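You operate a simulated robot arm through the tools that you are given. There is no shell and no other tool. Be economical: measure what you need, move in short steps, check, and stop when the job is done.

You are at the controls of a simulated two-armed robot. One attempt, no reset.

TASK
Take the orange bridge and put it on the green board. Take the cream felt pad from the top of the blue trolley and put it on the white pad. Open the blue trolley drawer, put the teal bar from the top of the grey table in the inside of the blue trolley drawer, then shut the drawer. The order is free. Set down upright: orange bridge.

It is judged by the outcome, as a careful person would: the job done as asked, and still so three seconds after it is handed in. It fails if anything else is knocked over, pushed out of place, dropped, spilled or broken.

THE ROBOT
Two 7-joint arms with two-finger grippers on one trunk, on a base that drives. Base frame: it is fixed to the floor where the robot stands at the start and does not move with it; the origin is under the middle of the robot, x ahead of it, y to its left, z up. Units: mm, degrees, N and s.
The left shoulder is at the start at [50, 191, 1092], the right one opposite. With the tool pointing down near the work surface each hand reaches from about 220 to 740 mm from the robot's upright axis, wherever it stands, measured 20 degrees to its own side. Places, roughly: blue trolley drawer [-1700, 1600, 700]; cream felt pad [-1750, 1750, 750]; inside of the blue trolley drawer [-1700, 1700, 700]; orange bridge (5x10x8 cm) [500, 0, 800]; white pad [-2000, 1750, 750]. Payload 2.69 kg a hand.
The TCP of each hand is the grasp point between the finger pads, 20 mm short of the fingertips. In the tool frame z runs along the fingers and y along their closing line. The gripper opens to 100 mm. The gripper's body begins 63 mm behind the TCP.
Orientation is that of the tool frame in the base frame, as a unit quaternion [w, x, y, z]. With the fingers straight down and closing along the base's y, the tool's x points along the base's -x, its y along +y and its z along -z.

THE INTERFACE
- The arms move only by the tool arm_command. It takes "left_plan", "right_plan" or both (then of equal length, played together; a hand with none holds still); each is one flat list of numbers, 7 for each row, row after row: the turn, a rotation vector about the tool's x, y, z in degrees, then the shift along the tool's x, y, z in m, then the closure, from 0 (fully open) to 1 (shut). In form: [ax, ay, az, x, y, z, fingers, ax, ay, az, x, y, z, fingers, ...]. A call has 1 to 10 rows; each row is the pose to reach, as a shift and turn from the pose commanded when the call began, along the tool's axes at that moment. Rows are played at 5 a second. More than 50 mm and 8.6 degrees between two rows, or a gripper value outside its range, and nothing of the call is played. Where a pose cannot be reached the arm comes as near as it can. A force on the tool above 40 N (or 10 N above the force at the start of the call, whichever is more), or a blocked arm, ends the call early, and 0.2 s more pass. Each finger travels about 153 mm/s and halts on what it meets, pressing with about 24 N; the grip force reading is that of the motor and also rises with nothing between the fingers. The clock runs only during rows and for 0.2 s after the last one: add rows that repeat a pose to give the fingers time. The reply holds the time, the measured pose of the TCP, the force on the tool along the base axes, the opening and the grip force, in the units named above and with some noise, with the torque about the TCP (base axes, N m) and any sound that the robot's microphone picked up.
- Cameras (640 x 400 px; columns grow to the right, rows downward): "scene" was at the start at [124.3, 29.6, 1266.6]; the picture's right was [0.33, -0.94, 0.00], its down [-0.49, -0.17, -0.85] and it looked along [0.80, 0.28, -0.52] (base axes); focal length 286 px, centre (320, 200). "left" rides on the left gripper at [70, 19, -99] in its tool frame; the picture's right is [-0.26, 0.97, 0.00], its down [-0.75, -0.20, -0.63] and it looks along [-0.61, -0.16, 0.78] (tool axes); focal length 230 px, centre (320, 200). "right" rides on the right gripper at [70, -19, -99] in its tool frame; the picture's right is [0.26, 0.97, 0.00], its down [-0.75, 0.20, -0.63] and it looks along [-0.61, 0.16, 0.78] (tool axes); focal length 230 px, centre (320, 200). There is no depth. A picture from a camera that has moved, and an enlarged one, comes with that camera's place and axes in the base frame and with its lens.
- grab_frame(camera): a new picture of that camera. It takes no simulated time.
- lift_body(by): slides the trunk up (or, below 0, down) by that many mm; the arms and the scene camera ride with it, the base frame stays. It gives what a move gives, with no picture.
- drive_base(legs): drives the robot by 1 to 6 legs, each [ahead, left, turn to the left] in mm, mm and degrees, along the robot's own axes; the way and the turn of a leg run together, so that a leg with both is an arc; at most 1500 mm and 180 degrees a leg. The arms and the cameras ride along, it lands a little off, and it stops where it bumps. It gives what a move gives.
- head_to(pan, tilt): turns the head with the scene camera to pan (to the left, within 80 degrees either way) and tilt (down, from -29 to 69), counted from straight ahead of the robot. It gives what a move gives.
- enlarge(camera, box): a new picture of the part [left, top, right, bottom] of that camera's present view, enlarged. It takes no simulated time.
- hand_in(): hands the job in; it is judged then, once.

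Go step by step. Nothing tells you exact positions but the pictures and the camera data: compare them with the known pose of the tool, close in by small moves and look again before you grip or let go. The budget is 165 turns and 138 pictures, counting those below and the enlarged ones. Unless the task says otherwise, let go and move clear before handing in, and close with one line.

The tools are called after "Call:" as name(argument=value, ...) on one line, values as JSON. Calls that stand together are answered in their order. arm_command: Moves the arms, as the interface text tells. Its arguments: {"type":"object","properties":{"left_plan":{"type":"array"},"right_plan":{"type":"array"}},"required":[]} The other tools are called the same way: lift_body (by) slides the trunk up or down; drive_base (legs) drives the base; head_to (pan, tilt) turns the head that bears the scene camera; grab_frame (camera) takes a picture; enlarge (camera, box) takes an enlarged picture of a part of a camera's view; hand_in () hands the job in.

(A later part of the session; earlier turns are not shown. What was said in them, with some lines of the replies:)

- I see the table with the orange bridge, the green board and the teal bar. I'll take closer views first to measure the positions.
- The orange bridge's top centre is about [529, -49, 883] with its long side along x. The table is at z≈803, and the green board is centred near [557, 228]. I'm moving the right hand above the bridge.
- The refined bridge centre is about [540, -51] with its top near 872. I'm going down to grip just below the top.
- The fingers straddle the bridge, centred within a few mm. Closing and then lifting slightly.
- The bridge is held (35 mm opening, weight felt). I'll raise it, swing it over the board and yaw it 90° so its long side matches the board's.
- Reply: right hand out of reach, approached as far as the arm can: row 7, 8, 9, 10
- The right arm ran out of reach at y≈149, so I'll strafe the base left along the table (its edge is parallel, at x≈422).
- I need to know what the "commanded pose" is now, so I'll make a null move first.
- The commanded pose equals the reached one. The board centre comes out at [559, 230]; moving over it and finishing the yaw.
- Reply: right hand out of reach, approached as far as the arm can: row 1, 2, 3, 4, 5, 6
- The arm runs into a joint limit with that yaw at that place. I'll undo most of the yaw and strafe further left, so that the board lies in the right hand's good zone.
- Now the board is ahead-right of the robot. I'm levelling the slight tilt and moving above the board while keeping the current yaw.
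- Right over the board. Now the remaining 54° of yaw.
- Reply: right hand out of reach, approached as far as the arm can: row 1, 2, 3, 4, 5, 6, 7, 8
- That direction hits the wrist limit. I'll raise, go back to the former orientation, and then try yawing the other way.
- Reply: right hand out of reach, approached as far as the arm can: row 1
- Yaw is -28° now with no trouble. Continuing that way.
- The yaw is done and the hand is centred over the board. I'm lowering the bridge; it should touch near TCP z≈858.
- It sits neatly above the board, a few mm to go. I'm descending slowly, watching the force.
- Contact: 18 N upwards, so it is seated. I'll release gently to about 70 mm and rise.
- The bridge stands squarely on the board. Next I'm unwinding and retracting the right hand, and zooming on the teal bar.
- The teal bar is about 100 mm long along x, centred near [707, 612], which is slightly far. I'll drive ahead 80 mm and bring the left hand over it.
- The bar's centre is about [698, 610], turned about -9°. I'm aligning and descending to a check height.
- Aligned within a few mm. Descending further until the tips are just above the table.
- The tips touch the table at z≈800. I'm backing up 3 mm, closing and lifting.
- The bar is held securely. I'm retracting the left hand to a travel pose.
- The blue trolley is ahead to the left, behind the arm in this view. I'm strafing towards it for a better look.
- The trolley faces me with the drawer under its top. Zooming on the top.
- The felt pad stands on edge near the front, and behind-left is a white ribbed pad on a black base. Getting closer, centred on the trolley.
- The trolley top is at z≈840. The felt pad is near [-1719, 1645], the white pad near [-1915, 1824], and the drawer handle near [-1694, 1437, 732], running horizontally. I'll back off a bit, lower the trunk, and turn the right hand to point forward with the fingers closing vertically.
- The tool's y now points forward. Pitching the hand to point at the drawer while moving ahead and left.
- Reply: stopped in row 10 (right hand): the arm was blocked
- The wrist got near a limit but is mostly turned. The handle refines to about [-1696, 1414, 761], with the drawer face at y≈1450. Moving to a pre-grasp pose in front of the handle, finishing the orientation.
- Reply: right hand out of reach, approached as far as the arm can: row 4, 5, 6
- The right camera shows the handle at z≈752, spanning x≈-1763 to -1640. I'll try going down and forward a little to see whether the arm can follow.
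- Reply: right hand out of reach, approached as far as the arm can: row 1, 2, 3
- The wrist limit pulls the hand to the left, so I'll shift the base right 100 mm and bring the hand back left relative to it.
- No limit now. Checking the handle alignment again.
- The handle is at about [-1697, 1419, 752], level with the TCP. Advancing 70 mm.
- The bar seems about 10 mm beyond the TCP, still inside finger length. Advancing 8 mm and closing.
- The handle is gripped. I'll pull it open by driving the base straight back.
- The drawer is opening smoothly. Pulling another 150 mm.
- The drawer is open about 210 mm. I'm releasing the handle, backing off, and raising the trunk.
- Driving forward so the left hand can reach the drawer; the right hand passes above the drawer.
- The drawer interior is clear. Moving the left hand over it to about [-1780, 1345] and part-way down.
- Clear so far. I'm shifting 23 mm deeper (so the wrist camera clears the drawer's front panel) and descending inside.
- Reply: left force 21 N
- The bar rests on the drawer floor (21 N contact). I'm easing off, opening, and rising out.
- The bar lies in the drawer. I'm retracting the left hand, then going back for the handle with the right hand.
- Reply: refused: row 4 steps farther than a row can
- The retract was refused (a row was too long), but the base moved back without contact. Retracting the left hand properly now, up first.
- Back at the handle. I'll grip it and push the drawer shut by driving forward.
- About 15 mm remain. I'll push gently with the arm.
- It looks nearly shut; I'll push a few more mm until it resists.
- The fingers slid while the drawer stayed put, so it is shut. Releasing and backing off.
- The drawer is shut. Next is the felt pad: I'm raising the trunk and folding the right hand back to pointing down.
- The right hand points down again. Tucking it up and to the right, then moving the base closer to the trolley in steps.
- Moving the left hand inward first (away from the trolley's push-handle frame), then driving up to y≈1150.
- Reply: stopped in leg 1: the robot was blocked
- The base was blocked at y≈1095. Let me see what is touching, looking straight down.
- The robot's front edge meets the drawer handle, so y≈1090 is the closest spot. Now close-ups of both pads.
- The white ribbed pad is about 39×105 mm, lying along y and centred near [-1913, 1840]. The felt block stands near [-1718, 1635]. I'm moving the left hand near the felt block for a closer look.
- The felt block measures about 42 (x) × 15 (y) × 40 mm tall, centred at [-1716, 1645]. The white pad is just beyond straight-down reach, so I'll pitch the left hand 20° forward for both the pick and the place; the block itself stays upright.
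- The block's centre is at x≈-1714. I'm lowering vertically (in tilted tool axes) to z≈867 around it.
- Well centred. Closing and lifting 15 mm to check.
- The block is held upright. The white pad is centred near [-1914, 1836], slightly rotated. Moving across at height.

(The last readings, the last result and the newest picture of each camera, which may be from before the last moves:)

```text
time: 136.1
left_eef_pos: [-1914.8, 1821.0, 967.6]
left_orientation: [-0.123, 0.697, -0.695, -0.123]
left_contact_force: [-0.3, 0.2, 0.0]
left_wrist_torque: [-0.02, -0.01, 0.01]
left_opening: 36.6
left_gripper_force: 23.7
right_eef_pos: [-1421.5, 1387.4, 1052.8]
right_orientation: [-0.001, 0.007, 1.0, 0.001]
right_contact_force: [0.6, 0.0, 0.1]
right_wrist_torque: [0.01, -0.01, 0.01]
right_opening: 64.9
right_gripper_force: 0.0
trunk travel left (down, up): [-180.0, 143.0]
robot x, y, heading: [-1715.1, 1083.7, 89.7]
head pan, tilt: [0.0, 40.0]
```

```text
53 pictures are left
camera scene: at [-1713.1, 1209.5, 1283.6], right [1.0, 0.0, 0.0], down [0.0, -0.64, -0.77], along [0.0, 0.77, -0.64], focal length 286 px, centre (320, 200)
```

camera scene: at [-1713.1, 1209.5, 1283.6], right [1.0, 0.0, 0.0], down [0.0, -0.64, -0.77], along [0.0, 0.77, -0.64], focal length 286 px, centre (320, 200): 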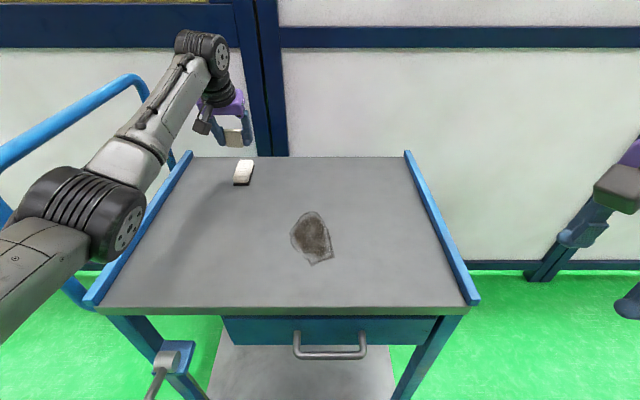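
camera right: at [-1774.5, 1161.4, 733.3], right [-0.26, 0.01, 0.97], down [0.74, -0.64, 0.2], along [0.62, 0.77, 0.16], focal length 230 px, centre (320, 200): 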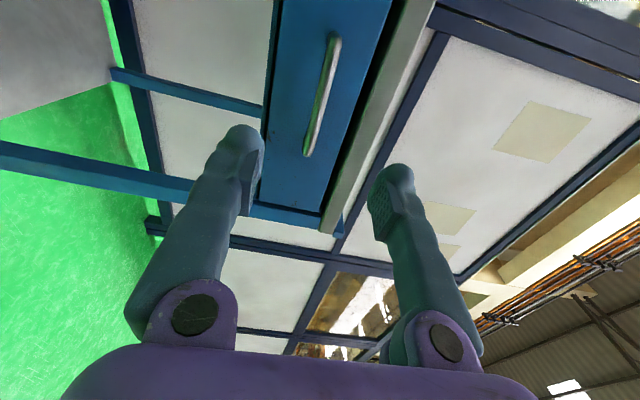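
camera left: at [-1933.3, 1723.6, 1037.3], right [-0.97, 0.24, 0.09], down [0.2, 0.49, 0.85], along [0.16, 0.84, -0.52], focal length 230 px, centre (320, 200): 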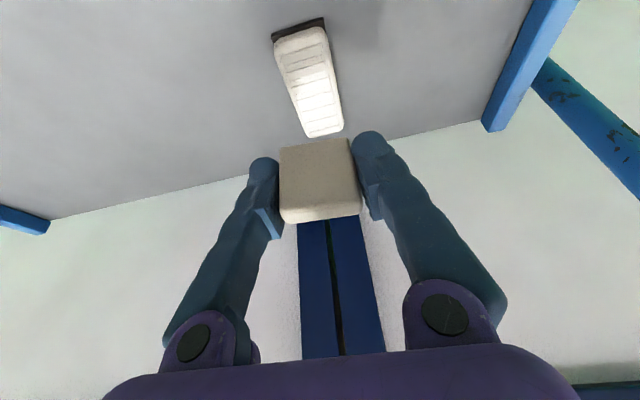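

The reach is fine. The white pad's top is centred at about [-1917, 1839]. Descending to just above it.

Call:
arm_command(left_plan=[0, 0, 0, -0.013, 0.002, 0.005, 1, 0, 0, 0, -0.005, 0.002, 0.03, 1, 0, 0, 0, 0.004, 0.002, 0.052, 1, 0, 0, 0, 0.009, 0.002, 0.0659, 1, 0, 0, 0, 0.009, 0.002, 0.0659, 1])

Call:
grab_frame(camera="left")

Call:
enlarge(camera="scene", box=[190, 100, 300, 200])

```text
time: 137.3
left_eef_pos: [-1916.3, 1835.6, 902.0]
left_orientation: [-0.122, 0.698, -0.694, -0.125]
left_contact_force: [0.4, -0.5, -0.2]
left_wrist_torque: [0.01, 0.01, -0.01]
left_opening: 37.4
left_gripper_force: 24.2
right_eef_pos: [-1421.6, 1387.8, 1052.0]
right_orientation: [0.001, 0.007, 1.0, 0.001]
right_contact_force: [0.3, 0.2, 0.3]
right_wrist_torque: [-0.01, -0.01, -0.02]
right_opening: 65.3
right_gripper_force: 0.0
trunk travel left (down, up): [-180.0, 143.0]
robot x, y, heading: [-1708.6, 1081.5, 90.1]
head pan, tilt: [0.0, 40.0]
```

```text
52 pictures are left
camera left: at [-1935.7, 1738.0, 972.3], right [-0.97, 0.24, 0.09], down [0.2, 0.49, 0.85], along [0.16, 0.84, -0.52], focal length 230 px, centre (320, 200)
```

left: 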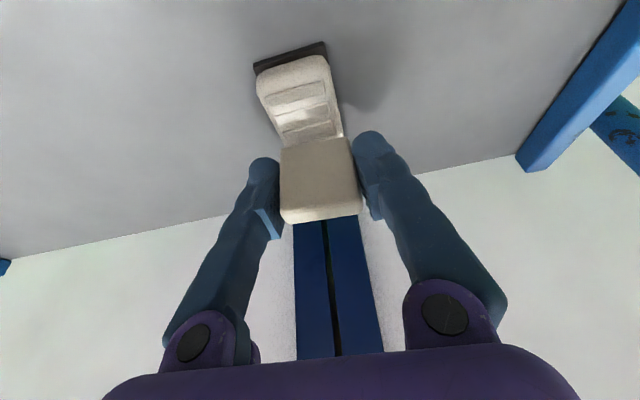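

```text
4.00 times, centred on (245, 150) of scene
camera zoom: at [-1713.2, 1209.5, 1283.7], right [1.0, 0.0, 0.0], down [0.0, -0.64, -0.77], along [0.0, 0.77, -0.64], focal length 1145 px, centre (620, 400)
```

zoom: 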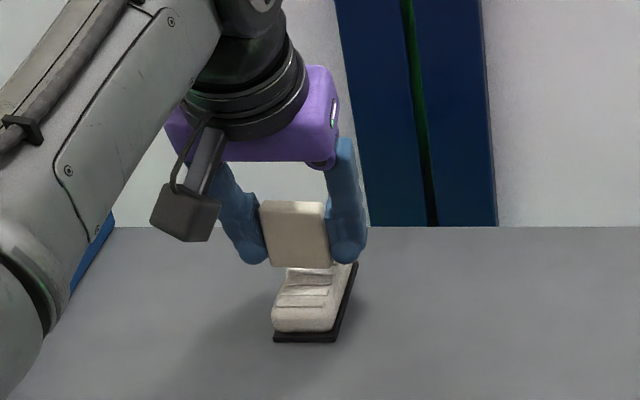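

Lined up over the white pad. Lowering slowly until contact.

Call:
arm_command(left_plan=[0, 0, 0, 0.002, 0, 0.0056, 1, 0, 0, 0, 0.0031, 0, 0.0085, 1, 0, 0, 0, 0.0041, 0, 0.0113, 1, 0, 0, 0, 0.0051, 0, 0.0141, 1])

Call:
enlarge(camera="scene", box=[190, 100, 300, 200])

Call:
enlarge(camera="left", box=[230, 20, 410, 240])

```text
time: 138.3
left_eef_pos: [-1915.9, 1837.3, 892.5]
left_orientation: [-0.127, 0.697, -0.695, -0.127]
left_contact_force: [-1.9, -0.5, 16.3]
left_wrist_torque: [-0.11, 0.1, -0.04]
left_opening: 37.5
left_gripper_force: 24.0
right_eef_pos: [-1422.4, 1385.5, 1052.1]
right_orientation: [-0.001, 0.007, 1.0, 0.002]
right_contact_force: [-0.1, -0.3, 0.0]
right_wrist_torque: [0.02, 0.04, -0.02]
right_opening: 64.7
right_gripper_force: 0.0
trunk travel left (down, up): [-180.0, 143.0]
robot x, y, heading: [-1717.7, 1084.2, 90.2]
head pan, tilt: [0.0, 40.0]
```

```text
4.00 times, centred on (245, 150) of scene
camera zoom: at [-1712.8, 1207.5, 1284.2], right [1.0, 0.0, 0.0], down [0.0, -0.64, -0.77], along [0.0, 0.77, -0.64], focal length 1145 px, centre (620, 400)
```

zoom: 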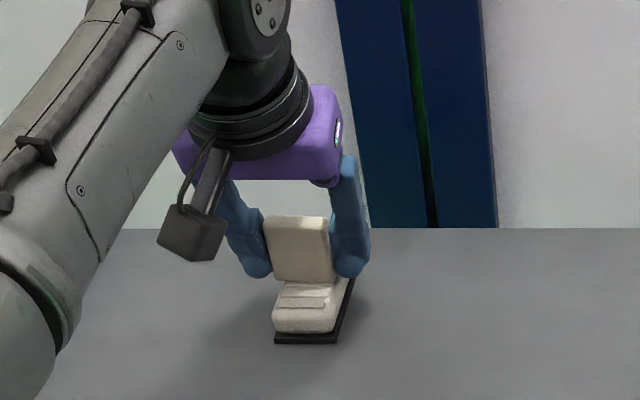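

```text
1.82 times, centred on (320, 130) of left
camera zoom: at [-1935.4, 1737.9, 961.4], right [-0.97, 0.24, 0.09], down [0.2, 0.48, 0.85], along [0.16, 0.84, -0.51], focal length 418 px, centre (320, 327)
```

zoom: 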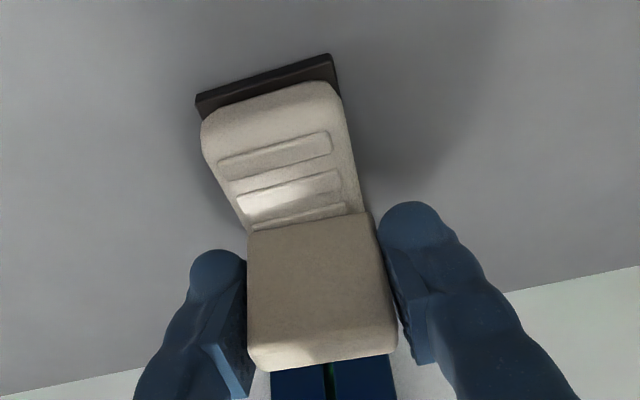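

Contact felt at TCP z≈892 (16 N). I'm easing off the push, opening softly, and withdrawing along the fingers.

Call:
arm_command(left_plan=[0, 0, 0, -0.0012, 0, -0.0035, 1, 0, 0, 0, -0.0012, 0, -0.0035, 1, 0, 0, 0, -0.0012, 0, -0.0035, 0.8, 0, 0, 0, -0.0012, 0, -0.0035, 0.55, 0, 0, 0, -0.0012, 0, -0.0035, 0.4, 0, 0, 0, -0.0012, 0, -0.0035, 0.4])

Call:
enlarge(camera="left", box=[230, 20, 410, 240])

Call:
enlarge(camera="scene", box=[190, 100, 300, 200])

```text
time: 139.7
left_eef_pos: [-1916.6, 1837.1, 890.1]
left_orientation: [-0.122, 0.698, -0.694, -0.124]
left_contact_force: [0.1, 0.3, 1.1]
left_wrist_torque: [0.02, -0.02, -0.01]
left_opening: 60.0
left_gripper_force: 0.0
right_eef_pos: [-1422.3, 1388.2, 1052.8]
right_orientation: [0.0, 0.008, 1.0, 0.0]
right_contact_force: [0.3, 0.3, -0.4]
right_wrist_torque: [0.02, 0.0, -0.02]
right_opening: 65.1
right_gripper_force: 0.0
trunk travel left (down, up): [-180.0, 143.0]
robot x, y, heading: [-1714.5, 1083.3, 90.0]
head pan, tilt: [0.0, 40.0]
```

```text
1.82 times, centred on (320, 130) of left
camera zoom: at [-1935.5, 1738.0, 960.7], right [-0.97, 0.24, 0.09], down [0.2, 0.49, 0.85], along [0.16, 0.84, -0.52], focal length 418 px, centre (320, 327)
```

zoom: 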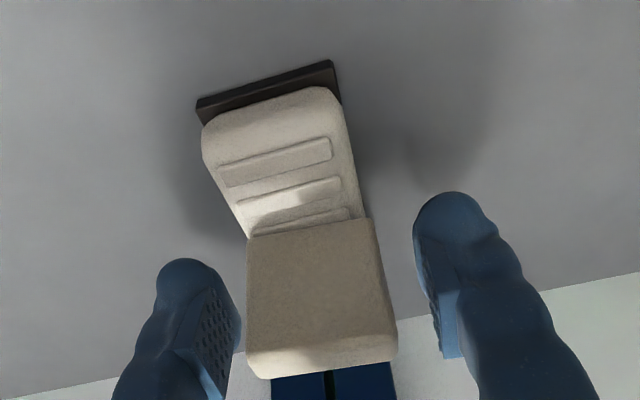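

```text
4.00 times, centred on (245, 150) of scene
camera zoom: at [-1713.2, 1209.4, 1283.6], right [1.0, 0.0, 0.0], down [0.0, -0.64, -0.77], along [0.0, 0.77, -0.64], focal length 1145 px, centre (620, 400)
```

zoom: 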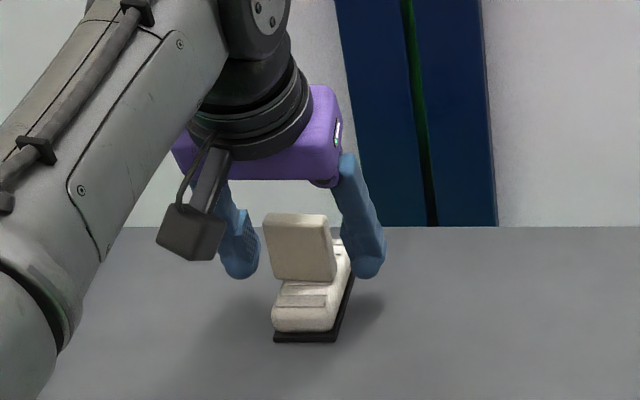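

The felt block stands by itself on the white pad. I'm withdrawing the hand along the fingers and upward.

Call:
arm_command(left_plan=[0, 0, 0, -0.007, 0, -0.02, 0.4, 0, 0, 0, -0.017, 0, -0.047, 0.4, 0, 0, 0, -0.027, 0, -0.08, 0.4, 0, 0, 0, -0.027, 0, -0.12, 0.4, 0, 0, 0, 0.0, 0, -0.16, 0.4, 0, 0, 0, 0.04, 0, -0.17, 0.4, 0, 0, 0, 0.085, 0, -0.17, 0.4, 0, 0, 0, 0.13, 0, -0.17, 0.4])

Call:
enlarge(camera="scene", box=[190, 100, 300, 200])

Call:
grab_frame(camera="scene")

```text
time: 141.5
left_eef_pos: [-1916.2, 1653.4, 1005.7]
left_orientation: [-0.123, 0.698, -0.695, -0.123]
left_contact_force: [-0.1, -0.5, 0.1]
left_wrist_torque: [0.0, 0.0, 0.0]
left_opening: 60.0
left_gripper_force: 0.0
right_eef_pos: [-1422.7, 1386.1, 1052.8]
right_orientation: [0.0, 0.007, 1.0, 0.002]
right_contact_force: [0.3, 0.3, -0.1]
right_wrist_torque: [0.03, -0.01, 0.03]
right_opening: 64.6
right_gripper_force: 0.1
trunk travel left (down, up): [-180.0, 143.0]
robot x, y, heading: [-1713.0, 1086.5, 89.8]
head pan, tilt: [0.0, 40.0]
```

```text
4.00 times, centred on (245, 150) of scene
camera zoom: at [-1713.8, 1209.1, 1283.7], right [1.0, 0.0, 0.0], down [0.0, -0.64, -0.77], along [0.0, 0.77, -0.64], focal length 1145 px, centre (620, 400)
```

zoom: 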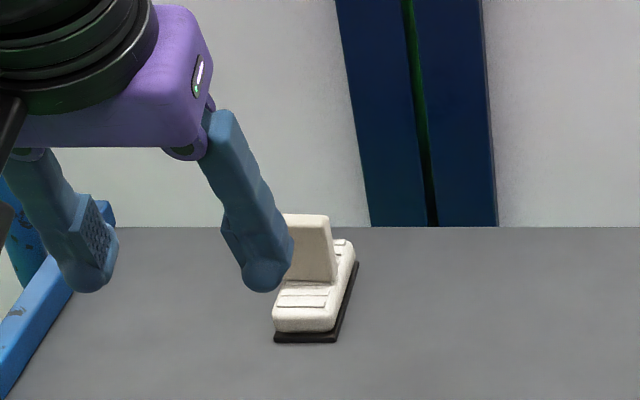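

```text
45 pictures are left
camera scene: at [-1713.8, 1209.1, 1283.7], right [1.0, 0.0, 0.0], down [0.0, -0.64, -0.77], along [0.0, 0.77, -0.64], focal length 286 px, centre (320, 200)
```

scene: 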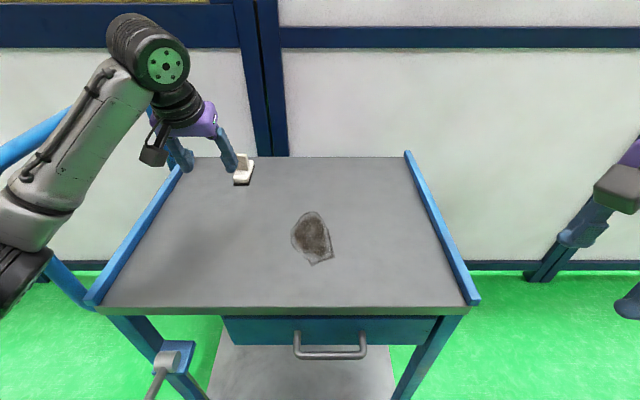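

The felt block stands on the white pad. Backing away for a final check of the trolley and drawer.

Call:
drive_base(legs=[[-450, 0, 0]])

Call:
head_to(pan=0, tilt=33)

Call:
enlarge(camera="scene", box=[150, 40, 470, 240])

```text
time: 144.2
left_eef_pos: [-1916.8, 1205.6, 1006.1]
left_orientation: [-0.122, 0.698, -0.694, -0.124]
left_contact_force: [-0.1, -0.4, 0.4]
left_wrist_torque: [-0.02, -0.01, -0.03]
left_opening: 59.8
left_gripper_force: 0.0
right_eef_pos: [-1423.1, 939.4, 1052.1]
right_orientation: [0.001, 0.006, 1.0, 0.001]
right_contact_force: [-0.7, 0.2, 0.1]
right_wrist_torque: [0.01, 0.05, 0.0]
right_opening: 64.9
right_gripper_force: 0.1
trunk travel left (down, up): [-180.0, 143.0]
robot x, y, heading: [-1713.0, 632.8, 89.9]
head pan, tilt: [0.0, 40.0]
```

```text
time: 144.9
left_eef_pos: [-1917.5, 1207.1, 1007.2]
left_orientation: [-0.122, 0.699, -0.694, -0.125]
left_contact_force: [-0.9, -0.6, -0.6]
left_wrist_torque: [0.01, -0.03, -0.01]
left_opening: 59.9
left_gripper_force: 0.0
right_eef_pos: [-1422.4, 938.6, 1051.7]
right_orientation: [-0.001, 0.007, 1.0, 0.001]
right_contact_force: [0.7, 0.5, 0.6]
right_wrist_torque: [0.03, 0.03, -0.04]
right_opening: 65.2
right_gripper_force: 0.0
trunk travel left (down, up): [-180.0, 143.0]
robot x, y, heading: [-1716.1, 638.0, 90.1]
head pan, tilt: [0.0, 33.0]
```

```text
2.00 times, centred on (310, 140) of scene
camera zoom: at [-1713.7, 765.3, 1294.2], right [1.0, 0.0, 0.0], down [0.0, -0.55, -0.84], along [0.0, 0.84, -0.55], focal length 572 px, centre (340, 320)
```

zoom: 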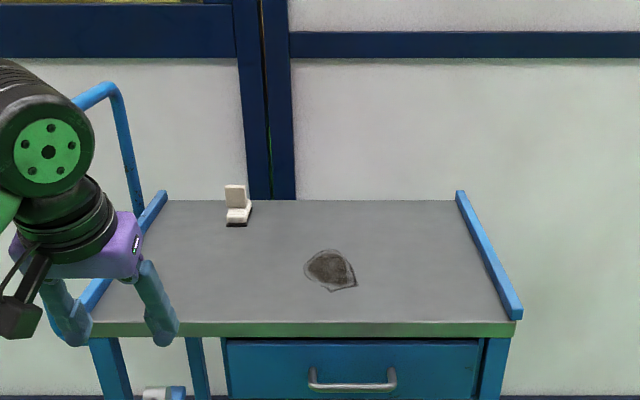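

Everything checks out: the bridge stands on the green board, the felt pad is on the white pad, the teal bar is in the drawer and the drawer is shut, with both hands clear.

Call:
hand_in()

```text
The job is handed in.
```

The job is handed in: the orange bridge stands upright on the green board, the cream felt pad stands on edge on the white pad, and the teal bar is inside the shut blue trolley drawer; while parking, the base bumped the trolley once, most likely on the drawer handle, with no visible shift.
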